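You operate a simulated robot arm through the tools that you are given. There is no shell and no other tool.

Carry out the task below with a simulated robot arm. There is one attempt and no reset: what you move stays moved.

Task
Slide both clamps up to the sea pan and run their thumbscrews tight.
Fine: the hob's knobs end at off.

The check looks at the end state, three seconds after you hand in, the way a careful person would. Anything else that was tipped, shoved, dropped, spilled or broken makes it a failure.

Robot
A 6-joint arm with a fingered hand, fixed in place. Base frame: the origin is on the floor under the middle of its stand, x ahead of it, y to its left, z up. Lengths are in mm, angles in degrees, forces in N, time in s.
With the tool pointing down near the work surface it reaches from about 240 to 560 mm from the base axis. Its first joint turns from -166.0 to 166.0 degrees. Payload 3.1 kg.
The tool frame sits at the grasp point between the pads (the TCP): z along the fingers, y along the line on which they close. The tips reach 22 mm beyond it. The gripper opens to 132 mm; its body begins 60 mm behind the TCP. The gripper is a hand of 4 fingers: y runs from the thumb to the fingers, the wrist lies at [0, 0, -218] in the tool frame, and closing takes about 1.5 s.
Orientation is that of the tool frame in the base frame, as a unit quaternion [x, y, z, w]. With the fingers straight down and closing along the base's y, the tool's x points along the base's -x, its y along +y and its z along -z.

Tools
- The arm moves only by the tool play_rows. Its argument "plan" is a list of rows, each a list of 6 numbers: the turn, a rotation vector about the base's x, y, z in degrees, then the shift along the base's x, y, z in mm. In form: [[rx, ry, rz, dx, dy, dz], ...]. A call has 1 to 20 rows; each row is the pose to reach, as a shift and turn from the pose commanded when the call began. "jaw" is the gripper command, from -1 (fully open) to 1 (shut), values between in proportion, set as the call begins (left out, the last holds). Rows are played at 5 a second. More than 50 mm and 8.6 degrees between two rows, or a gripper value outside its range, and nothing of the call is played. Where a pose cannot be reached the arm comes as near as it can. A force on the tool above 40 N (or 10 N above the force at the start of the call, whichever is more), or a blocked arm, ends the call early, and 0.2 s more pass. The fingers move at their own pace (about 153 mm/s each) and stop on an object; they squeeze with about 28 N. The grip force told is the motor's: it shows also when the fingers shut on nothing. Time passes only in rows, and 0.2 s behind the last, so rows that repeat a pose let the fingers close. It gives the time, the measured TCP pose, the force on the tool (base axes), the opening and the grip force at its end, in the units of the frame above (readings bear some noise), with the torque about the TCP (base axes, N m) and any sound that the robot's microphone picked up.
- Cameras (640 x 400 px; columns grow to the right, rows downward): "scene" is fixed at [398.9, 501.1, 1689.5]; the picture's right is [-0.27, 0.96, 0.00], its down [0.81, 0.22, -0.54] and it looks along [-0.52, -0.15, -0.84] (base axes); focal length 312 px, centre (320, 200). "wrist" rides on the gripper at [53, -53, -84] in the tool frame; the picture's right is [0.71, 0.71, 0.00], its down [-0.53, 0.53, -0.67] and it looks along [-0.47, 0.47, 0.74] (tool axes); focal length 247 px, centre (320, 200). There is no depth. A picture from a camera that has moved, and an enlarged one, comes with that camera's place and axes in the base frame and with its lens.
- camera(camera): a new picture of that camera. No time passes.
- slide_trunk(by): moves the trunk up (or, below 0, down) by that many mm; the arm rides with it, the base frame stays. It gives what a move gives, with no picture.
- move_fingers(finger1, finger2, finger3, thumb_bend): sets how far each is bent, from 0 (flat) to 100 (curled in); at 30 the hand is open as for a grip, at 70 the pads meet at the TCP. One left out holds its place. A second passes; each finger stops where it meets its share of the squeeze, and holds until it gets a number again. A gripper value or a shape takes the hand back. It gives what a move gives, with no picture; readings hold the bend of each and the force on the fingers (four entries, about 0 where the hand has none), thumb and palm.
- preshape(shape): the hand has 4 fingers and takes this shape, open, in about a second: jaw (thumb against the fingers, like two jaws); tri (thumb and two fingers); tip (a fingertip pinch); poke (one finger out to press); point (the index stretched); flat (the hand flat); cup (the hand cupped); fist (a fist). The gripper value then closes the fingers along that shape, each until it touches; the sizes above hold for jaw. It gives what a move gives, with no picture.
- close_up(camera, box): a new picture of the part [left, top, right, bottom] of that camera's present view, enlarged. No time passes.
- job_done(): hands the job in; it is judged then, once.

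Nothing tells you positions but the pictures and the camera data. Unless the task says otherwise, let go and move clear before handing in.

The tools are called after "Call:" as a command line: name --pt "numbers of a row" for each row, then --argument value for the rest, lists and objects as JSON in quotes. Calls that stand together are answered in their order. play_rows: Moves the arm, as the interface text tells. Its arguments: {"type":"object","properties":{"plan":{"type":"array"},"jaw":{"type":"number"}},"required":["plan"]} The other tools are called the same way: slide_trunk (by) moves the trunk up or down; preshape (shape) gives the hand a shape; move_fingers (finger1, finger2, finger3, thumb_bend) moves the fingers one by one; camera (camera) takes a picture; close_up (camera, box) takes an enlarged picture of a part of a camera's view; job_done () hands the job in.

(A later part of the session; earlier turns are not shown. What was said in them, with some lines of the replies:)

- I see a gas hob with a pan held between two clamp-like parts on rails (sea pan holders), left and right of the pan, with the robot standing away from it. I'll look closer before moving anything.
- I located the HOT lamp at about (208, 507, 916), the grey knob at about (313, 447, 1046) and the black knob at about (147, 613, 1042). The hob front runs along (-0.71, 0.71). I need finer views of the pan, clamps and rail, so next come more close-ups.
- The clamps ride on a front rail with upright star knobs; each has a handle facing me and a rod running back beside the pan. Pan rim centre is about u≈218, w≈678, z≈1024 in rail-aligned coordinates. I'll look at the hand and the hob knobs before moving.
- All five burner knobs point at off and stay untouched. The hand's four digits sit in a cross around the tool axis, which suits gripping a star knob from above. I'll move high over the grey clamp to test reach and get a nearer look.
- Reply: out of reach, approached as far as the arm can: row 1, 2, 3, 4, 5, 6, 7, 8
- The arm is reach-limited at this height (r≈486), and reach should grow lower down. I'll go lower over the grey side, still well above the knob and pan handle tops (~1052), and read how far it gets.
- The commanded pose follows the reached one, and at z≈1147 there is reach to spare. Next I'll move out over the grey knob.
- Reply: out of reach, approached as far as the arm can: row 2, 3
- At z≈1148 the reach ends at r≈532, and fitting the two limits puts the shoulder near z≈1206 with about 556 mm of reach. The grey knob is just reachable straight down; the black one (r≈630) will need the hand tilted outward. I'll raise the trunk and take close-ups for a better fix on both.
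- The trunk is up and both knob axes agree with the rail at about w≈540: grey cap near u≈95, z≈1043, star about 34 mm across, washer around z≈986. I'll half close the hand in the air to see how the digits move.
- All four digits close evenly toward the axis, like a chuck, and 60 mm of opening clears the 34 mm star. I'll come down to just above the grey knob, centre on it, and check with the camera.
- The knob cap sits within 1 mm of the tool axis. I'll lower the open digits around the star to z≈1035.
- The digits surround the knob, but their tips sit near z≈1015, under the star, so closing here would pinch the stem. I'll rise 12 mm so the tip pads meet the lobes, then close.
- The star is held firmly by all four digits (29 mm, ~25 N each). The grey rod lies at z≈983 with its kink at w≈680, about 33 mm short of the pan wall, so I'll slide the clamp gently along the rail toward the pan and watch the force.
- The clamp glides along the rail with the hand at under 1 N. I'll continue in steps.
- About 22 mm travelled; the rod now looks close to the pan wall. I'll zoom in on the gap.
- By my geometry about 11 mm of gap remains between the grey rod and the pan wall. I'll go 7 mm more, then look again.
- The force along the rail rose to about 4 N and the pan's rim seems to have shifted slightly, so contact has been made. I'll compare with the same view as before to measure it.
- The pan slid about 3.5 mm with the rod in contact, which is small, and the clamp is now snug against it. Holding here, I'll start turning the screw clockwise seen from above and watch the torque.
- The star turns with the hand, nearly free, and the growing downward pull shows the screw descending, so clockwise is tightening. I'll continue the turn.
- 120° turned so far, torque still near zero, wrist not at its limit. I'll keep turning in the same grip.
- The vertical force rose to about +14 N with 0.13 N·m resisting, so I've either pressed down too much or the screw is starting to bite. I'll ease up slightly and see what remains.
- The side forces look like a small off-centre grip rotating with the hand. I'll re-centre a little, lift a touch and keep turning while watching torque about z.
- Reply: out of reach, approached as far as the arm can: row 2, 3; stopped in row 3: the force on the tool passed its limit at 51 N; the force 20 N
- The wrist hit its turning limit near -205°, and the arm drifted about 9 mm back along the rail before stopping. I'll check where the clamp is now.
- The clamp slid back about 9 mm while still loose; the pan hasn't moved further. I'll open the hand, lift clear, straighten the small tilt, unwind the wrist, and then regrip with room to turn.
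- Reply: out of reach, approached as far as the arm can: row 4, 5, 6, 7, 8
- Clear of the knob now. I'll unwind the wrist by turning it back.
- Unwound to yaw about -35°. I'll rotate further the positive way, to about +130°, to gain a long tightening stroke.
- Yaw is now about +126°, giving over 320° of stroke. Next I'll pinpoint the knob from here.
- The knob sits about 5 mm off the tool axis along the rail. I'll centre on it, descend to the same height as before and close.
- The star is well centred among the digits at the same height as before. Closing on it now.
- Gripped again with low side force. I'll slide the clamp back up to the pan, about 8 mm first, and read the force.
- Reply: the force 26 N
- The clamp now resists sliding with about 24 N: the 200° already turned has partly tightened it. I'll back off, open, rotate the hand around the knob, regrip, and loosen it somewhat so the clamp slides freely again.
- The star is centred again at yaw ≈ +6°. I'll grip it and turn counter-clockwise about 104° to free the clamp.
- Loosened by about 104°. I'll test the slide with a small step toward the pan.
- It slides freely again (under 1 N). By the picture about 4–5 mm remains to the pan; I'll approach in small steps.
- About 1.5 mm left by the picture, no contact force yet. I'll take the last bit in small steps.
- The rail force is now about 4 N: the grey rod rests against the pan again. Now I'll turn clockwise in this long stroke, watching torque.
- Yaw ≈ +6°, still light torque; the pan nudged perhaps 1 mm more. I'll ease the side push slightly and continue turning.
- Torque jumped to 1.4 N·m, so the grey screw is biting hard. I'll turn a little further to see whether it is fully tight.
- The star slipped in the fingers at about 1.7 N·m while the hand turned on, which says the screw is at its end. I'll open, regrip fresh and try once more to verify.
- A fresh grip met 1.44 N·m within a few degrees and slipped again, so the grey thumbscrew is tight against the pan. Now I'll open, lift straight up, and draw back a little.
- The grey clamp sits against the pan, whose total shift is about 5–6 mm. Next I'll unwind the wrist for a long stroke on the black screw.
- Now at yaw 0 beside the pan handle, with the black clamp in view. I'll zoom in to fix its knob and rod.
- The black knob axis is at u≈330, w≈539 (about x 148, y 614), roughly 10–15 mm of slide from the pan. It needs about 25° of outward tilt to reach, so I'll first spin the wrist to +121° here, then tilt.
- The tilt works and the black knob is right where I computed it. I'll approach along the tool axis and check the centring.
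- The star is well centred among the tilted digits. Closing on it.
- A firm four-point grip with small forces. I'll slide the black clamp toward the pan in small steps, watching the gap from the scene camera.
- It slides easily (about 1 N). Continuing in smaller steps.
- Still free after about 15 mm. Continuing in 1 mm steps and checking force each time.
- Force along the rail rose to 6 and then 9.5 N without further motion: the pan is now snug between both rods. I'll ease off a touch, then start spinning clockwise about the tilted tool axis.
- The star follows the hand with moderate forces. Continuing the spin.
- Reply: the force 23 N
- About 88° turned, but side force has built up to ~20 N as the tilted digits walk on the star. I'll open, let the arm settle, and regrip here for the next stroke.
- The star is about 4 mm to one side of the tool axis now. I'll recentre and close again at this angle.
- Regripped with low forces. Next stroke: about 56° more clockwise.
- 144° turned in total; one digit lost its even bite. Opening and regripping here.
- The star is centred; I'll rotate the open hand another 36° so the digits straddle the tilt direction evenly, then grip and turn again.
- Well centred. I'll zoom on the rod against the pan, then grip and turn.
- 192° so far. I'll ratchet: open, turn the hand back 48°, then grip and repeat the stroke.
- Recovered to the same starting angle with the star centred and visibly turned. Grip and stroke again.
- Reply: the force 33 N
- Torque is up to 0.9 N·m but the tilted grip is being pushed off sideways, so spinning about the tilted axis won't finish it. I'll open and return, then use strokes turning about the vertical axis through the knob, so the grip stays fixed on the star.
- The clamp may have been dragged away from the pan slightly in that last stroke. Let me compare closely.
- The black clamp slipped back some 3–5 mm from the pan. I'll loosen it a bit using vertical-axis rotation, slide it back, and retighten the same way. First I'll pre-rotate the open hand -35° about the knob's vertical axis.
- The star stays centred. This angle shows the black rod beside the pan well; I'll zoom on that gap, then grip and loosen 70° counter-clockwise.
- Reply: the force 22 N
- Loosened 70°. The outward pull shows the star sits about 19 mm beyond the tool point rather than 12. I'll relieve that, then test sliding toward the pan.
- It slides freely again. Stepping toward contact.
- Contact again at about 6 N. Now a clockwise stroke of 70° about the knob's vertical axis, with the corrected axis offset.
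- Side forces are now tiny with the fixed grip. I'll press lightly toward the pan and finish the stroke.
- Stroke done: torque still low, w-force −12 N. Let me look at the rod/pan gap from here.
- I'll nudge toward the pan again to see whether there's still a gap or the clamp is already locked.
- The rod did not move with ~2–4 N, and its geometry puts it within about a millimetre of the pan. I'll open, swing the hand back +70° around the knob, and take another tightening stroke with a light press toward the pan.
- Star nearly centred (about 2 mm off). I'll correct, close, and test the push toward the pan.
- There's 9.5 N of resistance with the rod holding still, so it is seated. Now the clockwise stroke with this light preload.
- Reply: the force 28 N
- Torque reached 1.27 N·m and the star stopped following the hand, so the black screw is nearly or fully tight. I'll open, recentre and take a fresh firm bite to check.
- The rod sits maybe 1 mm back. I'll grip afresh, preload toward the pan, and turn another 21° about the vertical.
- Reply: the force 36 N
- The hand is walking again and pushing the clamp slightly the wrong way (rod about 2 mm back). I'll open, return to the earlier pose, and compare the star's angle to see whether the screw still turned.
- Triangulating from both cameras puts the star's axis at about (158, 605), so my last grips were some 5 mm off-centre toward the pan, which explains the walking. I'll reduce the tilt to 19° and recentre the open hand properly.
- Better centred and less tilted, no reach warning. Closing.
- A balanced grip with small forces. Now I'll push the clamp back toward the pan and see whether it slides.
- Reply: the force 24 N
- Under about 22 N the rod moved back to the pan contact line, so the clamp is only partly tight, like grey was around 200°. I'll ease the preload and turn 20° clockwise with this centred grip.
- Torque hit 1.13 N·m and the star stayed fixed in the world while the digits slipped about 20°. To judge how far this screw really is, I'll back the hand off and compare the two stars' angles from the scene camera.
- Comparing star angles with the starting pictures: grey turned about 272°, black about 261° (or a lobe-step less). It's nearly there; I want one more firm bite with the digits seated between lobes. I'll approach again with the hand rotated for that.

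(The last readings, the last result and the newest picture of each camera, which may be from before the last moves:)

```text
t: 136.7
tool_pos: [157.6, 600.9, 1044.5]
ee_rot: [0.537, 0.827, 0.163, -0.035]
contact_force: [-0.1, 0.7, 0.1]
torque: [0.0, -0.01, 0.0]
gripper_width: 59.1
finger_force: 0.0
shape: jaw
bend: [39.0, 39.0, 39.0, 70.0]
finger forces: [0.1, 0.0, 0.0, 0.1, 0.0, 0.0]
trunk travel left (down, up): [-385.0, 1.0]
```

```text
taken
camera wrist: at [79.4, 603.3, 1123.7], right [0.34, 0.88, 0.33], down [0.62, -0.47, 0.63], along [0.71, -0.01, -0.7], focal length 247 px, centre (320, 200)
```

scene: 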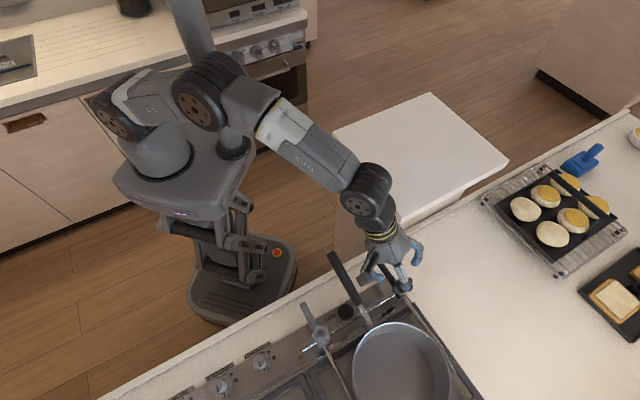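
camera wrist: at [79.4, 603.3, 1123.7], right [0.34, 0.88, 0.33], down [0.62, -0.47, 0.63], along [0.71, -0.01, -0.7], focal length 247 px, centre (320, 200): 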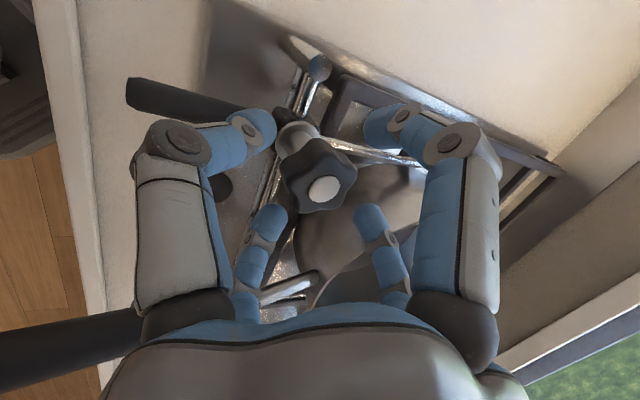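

Nicely centred. Closing, then turning 14° about the vertical.

Call:
play_rows --pt "0 0 0 0 0 0" --pt "0 0 0 0 0 0" --pt "0 0 0 0 0 0" --pt "0 0 0 0 0 0" --pt "0 0 0 0 0 0" --jaw 0.7

Call:
close_up --camera "wrist" --box '[260, 100, 400, 240]'

Call:
play_rows --pt "0 0 -5 -0.3 0.1 0" --pt "0 0 -10 -0.55 0.27 0" --pt "0 0 -14 -0.77 0.41 0" --pt "0 0 -14 -0.77 0.41 0"

Call:
close_up --camera "wrist" --box '[260, 100, 400, 240]'

```text
t: 137.9
tool_pos: [157.3, 601.2, 1043.3]
ee_rot: [0.537, 0.827, 0.163, -0.035]
contact_force: [1.6, 0.8, -3.7]
torque: [-0.25, 0.14, 0.09]
gripper_width: 30.9
finger_force: 28.2
shape: jaw
bend: [77.0, 78.0, 78.0, 70.0]
finger forces: [24.0, 23.4, 25.3, 0.0, 29.9, 0.0]
trunk travel left (down, up): [-385.0, 1.0]
```

```text
2.86 times, centred on (330, 170) of wrist
camera zoom: at [79.9, 603.8, 1123.1], right [0.34, 0.88, 0.33], down [0.62, -0.47, 0.63], along [0.71, -0.01, -0.7], focal length 706 px, centre (291, 286)
```

zoom: 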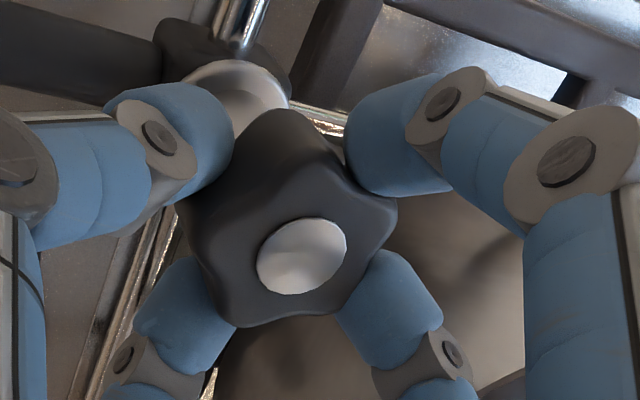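

```text
t: 138.9
tool_pos: [154.7, 599.5, 1043.4]
ee_rot: [0.634, 0.755, 0.166, -0.015]
contact_force: [-0.6, 4.0, -8.9]
torque: [-0.16, -0.05, 0.94]
gripper_width: 29.9
finger_force: 27.7
shape: jaw
bend: [77.0, 76.0, 78.0, 70.0]
finger forces: [29.8, 23.3, 20.5, 0.0, 27.7, 0.1]
out of reach, approached as far as the arm can: row 3, 4
trunk travel left (down, up): [-385.0, 1.0]
```

```text
2.86 times, centred on (330, 170) of wrist
camera zoom: at [80.2, 620.4, 1122.9], right [0.54, 0.77, 0.33], down [0.48, -0.61, 0.63], along [0.69, -0.18, -0.7], focal length 706 px, centre (291, 286)
```

zoom: 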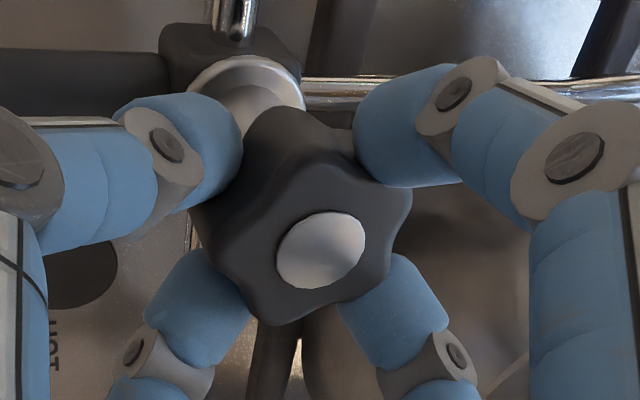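

The star holds at 0.94 N·m with small side force. I'll add another 16° by spinning about the tool axis to see whether it yields or the digits slip.

Call:
play_rows --pt "0.74 1.07 -3.78 0 0 0" --pt "1.475 2.147 -7.564 0 0 0" --pt "2.21 3.22 -11.35 0 0 0" --pt "2.95 4.29 -15.13 0 0 0" --pt "2.95 4.29 -15.13 0 0 0"

Call:
close_up --camera "wrist" --box '[260, 100, 400, 240]'

Call:
close_up --camera "scene" --box '[400, 280, 460, 330]'

```text
t: 140.1
tool_pos: [154.1, 598.0, 1043.8]
ee_rot: [0.732, 0.661, 0.161, -0.037]
contact_force: [-6.5, 1.1, -10.2]
torque: [-0.53, -0.22, 1.81]
gripper_width: 29.4
finger_force: 27.7
shape: jaw
bend: [77.0, 76.0, 78.0, 70.0]
finger forces: [35.7, 22.8, 33.7, 0.0, 26.7, 0.1]
trunk travel left (down, up): [-385.0, 1.0]
```

```text
2.86 times, centred on (330, 170) of wrist
camera zoom: at [92.8, 634.3, 1129.7], right [0.75, 0.59, 0.31], down [0.35, -0.75, 0.57], along [0.57, -0.31, -0.76], focal length 706 px, centre (291, 286)
```

zoom: 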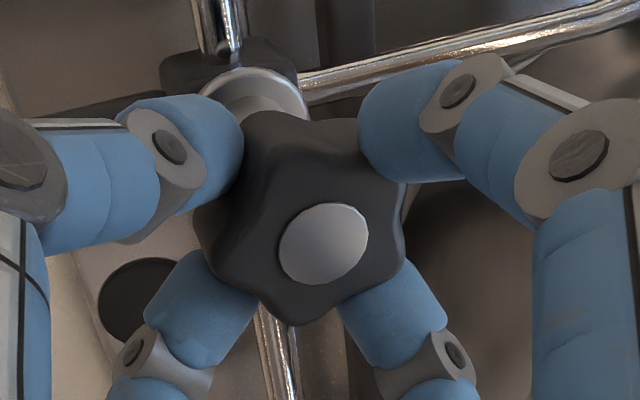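

```text
8.00 times, centred on (430, 305) of scene
camera zoom: at [398.9, 501.1, 1689.5], right [-0.27, 0.96, 0.0], down [0.81, 0.22, -0.54], along [-0.52, -0.15, -0.84], focal length 2497 px, centre (-560, -640)
```

zoom: 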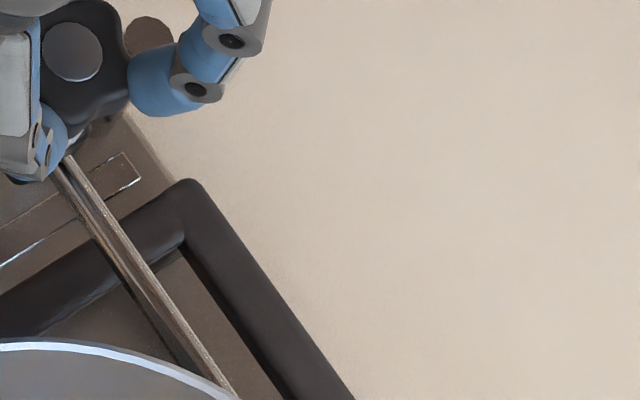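

Torque is now 1.81 N·m with small side forces and the rod still on its contact line; that's tighter than the grey ended. One more small increment to confirm it's at its end.

Call:
play_rows --pt "0.74 1.07 -3.78 0 0 0" --pt "1.475 2.147 -7.564 0 0 0" --pt "1.475 2.147 -7.564 0 0 0"

Call:
close_up --camera "wrist" --box '[260, 100, 400, 240]'

Call:
close_up --camera "scene" --box '[400, 280, 460, 330]'

```text
t: 140.9
tool_pos: [152.2, 598.7, 1044.0]
ee_rot: [0.777, 0.607, 0.159, -0.048]
contact_force: [-14.4, 8.6, -7.5]
torque: [-0.52, -0.15, 1.74]
gripper_width: 28.8
finger_force: 27.9
shape: jaw
bend: [77.0, 52.0, 79.0, 70.0]
finger forces: [38.3, 30.7, 26.5, 0.0, 22.3, 0.0]
trunk travel left (down, up): [-385.0, 1.0]
```

```text
2.86 times, centred on (330, 170) of wrist
camera zoom: at [98.9, 641.2, 1133.2], right [0.83, 0.47, 0.3], down [0.27, -0.8, 0.53], along [0.49, -0.36, -0.79], focal length 706 px, centre (291, 286)
```

zoom: 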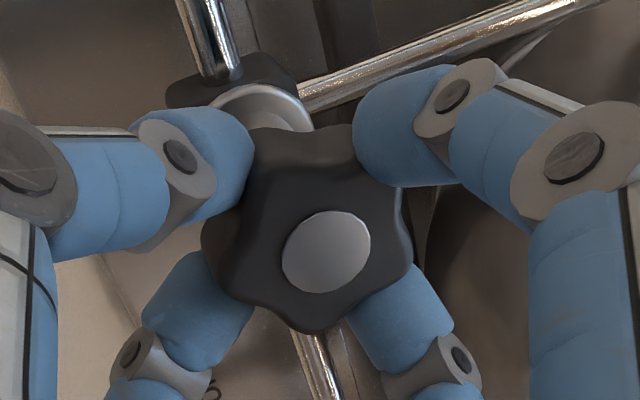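

```text
8.00 times, centred on (430, 305) of scene
camera zoom: at [398.9, 501.1, 1689.5], right [-0.27, 0.96, 0.0], down [0.81, 0.22, -0.54], along [-0.52, -0.15, -0.84], focal length 2497 px, centre (-560, -640)
```

zoom: 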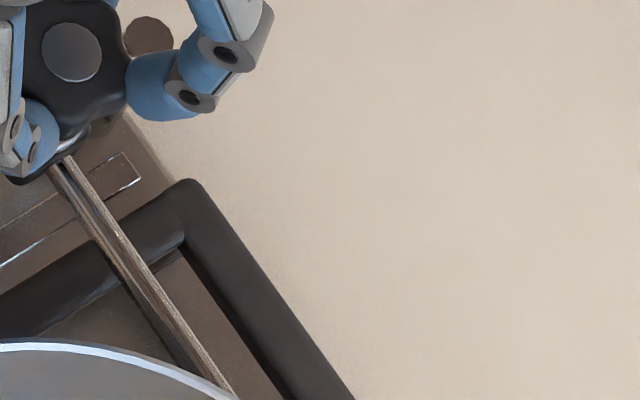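

The torque saturates around 1.75 N·m with the digits slipping and the star still, so the black screw is tight with the rod on the pan. I'll open and retreat along the tool axis, then inspect everything.

Call:
play_rows --pt "0 0 0 0 0 0" --pt "0 0 0 0 0 0" --pt "0 0 0 0 0 0" --pt "0 0 0 0 0 0" --pt "0 0 0 -3.7 -5.4 19" --pt "0 0 0 -7.4 -10.7 38" --pt "0 0 0 -13 -19 66" --pt "0 0 0 -16 -50 85" --pt "0 0 0 -18 -90 100" --pt "0 0 0 -20 -130 110" --pt "0 0 0 -20 -130 110" --jaw 0.1

Call:
close_up --camera "scene" --box '[370, 250, 430, 330]'

Call:
close_up --camera "scene" --box '[330, 250, 480, 400]'

Call:
camera --camera "wrist"

```text
t: 143.3
tool_pos: [137.3, 466.8, 1153.4]
ee_rot: [0.777, 0.606, 0.159, -0.047]
contact_force: [0.2, 0.4, -0.3]
torque: [-0.02, 0.0, -0.02]
gripper_width: 58.8
finger_force: 0.0
shape: jaw
bend: [39.0, 39.0, 39.0, 70.0]
finger forces: [0.0, 0.0, 0.1, 0.0, 0.0, 0.0]
trunk travel left (down, up): [-385.0, 1.0]
```

```text
5.00 times, centred on (400, 290) of scene
camera zoom: at [398.9, 501.1, 1689.5], right [-0.27, 0.96, 0.0], down [0.81, 0.22, -0.54], along [-0.52, -0.15, -0.84], focal length 1561 px, centre (-80, -250)
```

zoom: 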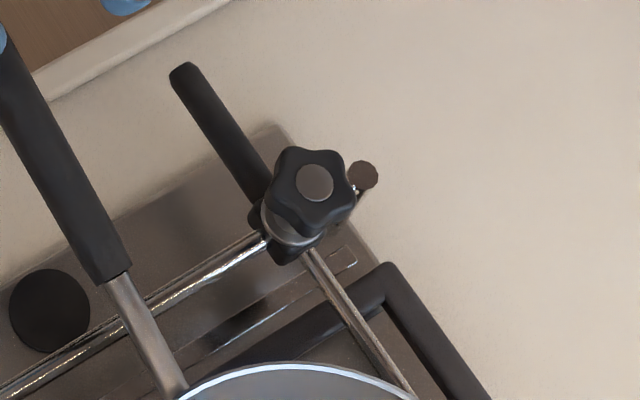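

```text
2.67 times, centred on (405, 325) of scene
camera zoom: at [398.9, 501.1, 1689.5], right [-0.27, 0.96, 0.0], down [0.81, 0.22, -0.54], along [-0.52, -0.15, -0.84], focal length 832 px, centre (93, -133)
```

zoom: 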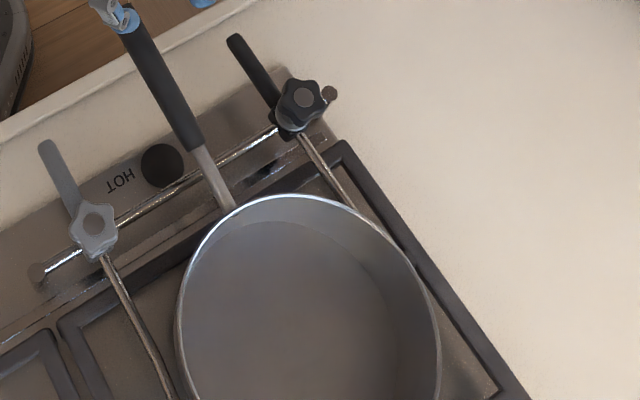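

```text
taken
camera wrist: at [83.4, 509.3, 1243.2], right [0.83, 0.47, 0.3], down [0.27, -0.8, 0.53], along [0.49, -0.36, -0.79], focal length 247 px, centre (320, 200)
```

wrist: 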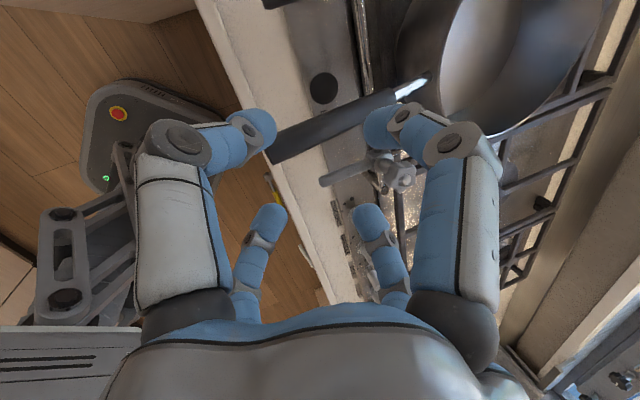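

The black star's angle is unchanged after 1.8 N·m, so it is at its end, matching the grey. I'll level the hand, rise, and turn the camera for a full inspection of rods, pan and burner knobs.

Call:
play_rows --pt "0 0 0 0 -10 40" --pt "-5.2 3.7 0 0 -30 80" --pt "-10.3 7.4 0 0 -50 110" --pt "-15.5 11.1 0 0 -70 130" --pt "-15.5 11.1 0 0 -70 130"

Call:
play_rows --pt "0 0 8 0 0 0" --pt "0 0 16 0 0 0" --pt "0 0 24 0 0 0" --pt "0 0 32 0 0 0" --pt "0 0 40 0 0 0" --pt "0 0 48 0 0 0" --pt "0 0 56 0 0 0" --pt "0 0 64 0 0 0" --pt "0 0 72 0 0 0" --pt "0 0 80 0 0 0" --pt "0 0 88 0 0 0" --pt "0 0 96 0 0 0" --pt "0 0 104 0 0 0" --pt "0 0 104 0 0 0" --jaw -1

Call:
camera --camera "wrist"

Call:
camera --camera "scene"

```text
t: 144.5
tool_pos: [135.6, 396.4, 1284.4]
ee_rot: [0.788, 0.616, 0.001, -0.001]
contact_force: [0.0, -0.1, -0.3]
torque: [-0.02, -0.04, 0.02]
gripper_width: 59.1
finger_force: 0.0
shape: jaw
bend: [39.0, 39.0, 39.0, 70.0]
finger forces: [0.1, 0.0, 0.0, 0.0, 0.0, 0.0]
trunk travel left (down, up): [-385.0, 1.0]
```

```text
t: 147.5
tool_pos: [135.5, 397.9, 1286.0]
ee_rot: [-0.001, 1.0, 0.0, -0.001]
contact_force: [1.0, -0.4, 0.5]
torque: [-0.02, 0.02, 0.0]
gripper_width: 131.8
finger_force: 0.1
shape: jaw
bend: [30.0, 30.0, 30.0, 30.0]
finger forces: [0.0, 0.1, 0.0, 0.1, 0.1, 0.0]
trunk travel left (down, up): [-385.0, 1.0]
```

```text
taken
camera wrist: at [84.6, 344.7, 1369.1], right [-0.71, 0.71, 0.0], down [0.53, 0.53, 0.67], along [0.47, 0.47, -0.75], focal length 247 px, centre (320, 200)
```

wrist: 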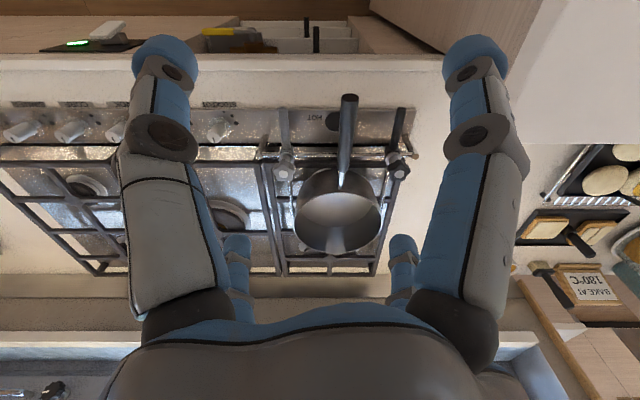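

```text
taken
```

scene: 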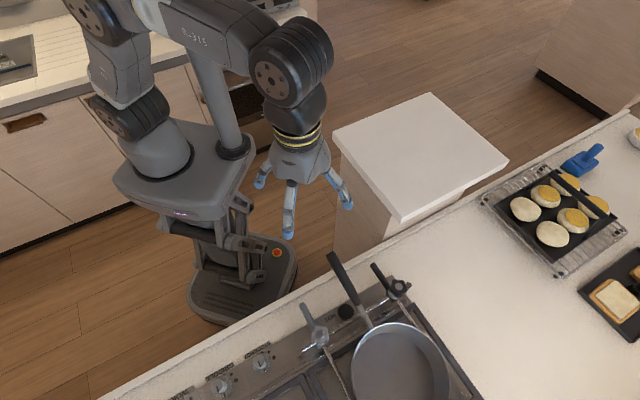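

The hand is clear and high. Zooming in on the clamps, rods and burner knobs.

Call:
close_up --camera "wrist" --box '[260, 80, 430, 270]'

Call:
close_up --camera "wrist" --box '[270, 160, 330, 240]'

Call:
close_up --camera "wrist" --box '[350, 140, 420, 240]'

Call:
close_up --camera "wrist" --box '[0, 90, 280, 160]'

```text
2.11 times, centred on (345, 175) of wrist
camera zoom: at [84.6, 344.7, 1369.1], right [-0.71, 0.71, 0.0], down [0.53, 0.53, 0.67], along [0.47, 0.47, -0.75], focal length 520 px, centre (267, 253)
```

zoom: 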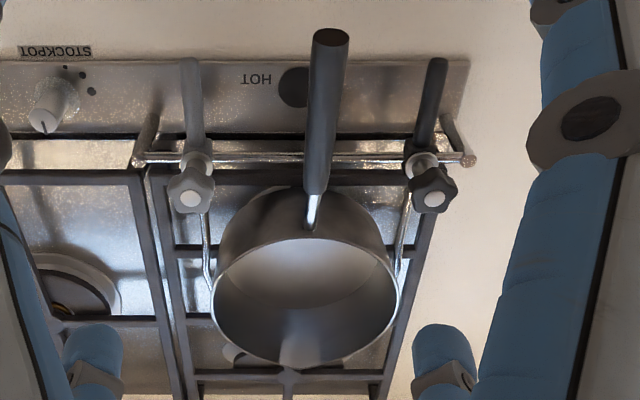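

```text
5.00 times, centred on (300, 200) of wrist
camera zoom: at [84.6, 344.7, 1369.1], right [-0.71, 0.71, 0.0], down [0.53, 0.53, 0.67], along [0.47, 0.47, -0.75], focal length 1235 px, centre (420, 200)
```

zoom: 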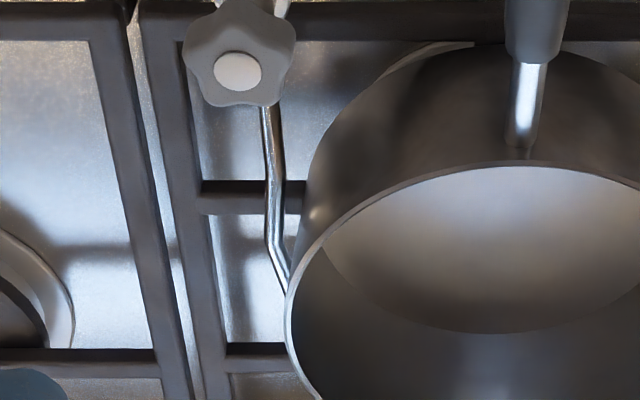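

```text
4.00 times, centred on (385, 190) of wrist
camera zoom: at [84.6, 344.7, 1369.1], right [-0.71, 0.71, 0.0], down [0.53, 0.53, 0.67], along [0.47, 0.47, -0.75], focal length 988 px, centre (60, 240)
```

zoom: 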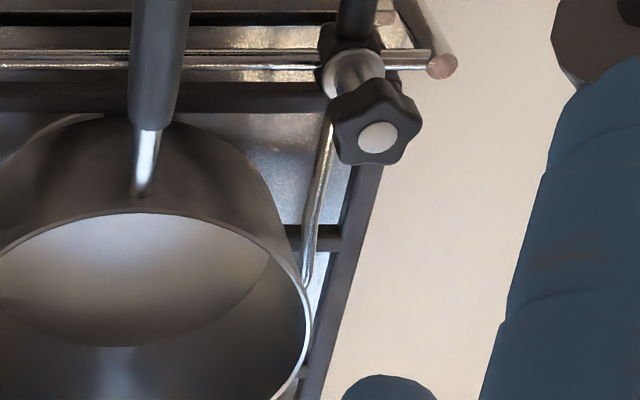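

```text
2.29 times, centred on (140, 125) of wrist
camera zoom: at [84.6, 344.7, 1369.1], right [-0.71, 0.71, 0.0], down [0.53, 0.53, 0.67], along [0.47, 0.47, -0.75], focal length 564 px, centre (731, 371)
```

zoom: 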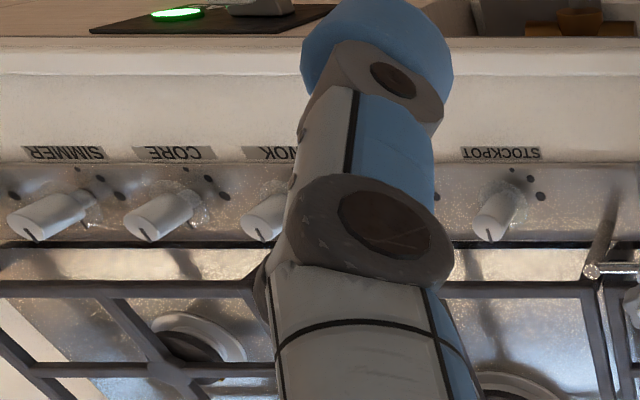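

I've run both clamps up to the pan and tightened their thumbscrews, and I'm handing in now. In the last pictures each rod's bend sits about 100 mm from the pan's centre, one on each side.

- **Grey screw:** it stopped turning at about 1.4–1.7 N·m.
- **Black screw:** it stopped turning at about 1.8 N·m.
- **Pan:** it is upright and about 2 mm from where it started, after being nudged a few millimetres during the work.
- **Hob knobs:** I didn't touch them, and every one I could see points to off. My hand was hiding one of them in the last view.
- **Arm:** it is open, lifted and clear of everything.

Call:
job_done

```text
The job is handed in.
```

Both clamps are slid up to the sea pan and their thumbscrews are tight. The job is handed in, but I haven't seen the check's result.

- **Grey clamp:** its rod rests against the pan. The screw stopped turning at about 1.4–1.7 N·m.
- **Black clamp:** it slipped back from the pan twice while I was tightening it, and I pushed it back each time. Its rod now rests against the other side of the pan. The screw held still at about 1.8 N·m.
- **Pan:** it is upright and about 2 mm from where it started. The clamps pushed it roughly 5 mm at one point before it was pushed back.
- **Hob knobs:** I didn't touch them. All the ones I could see point to off, though my hand hid some of them in the last view.
- **Arm:** it let go and moved clear before I handed in.
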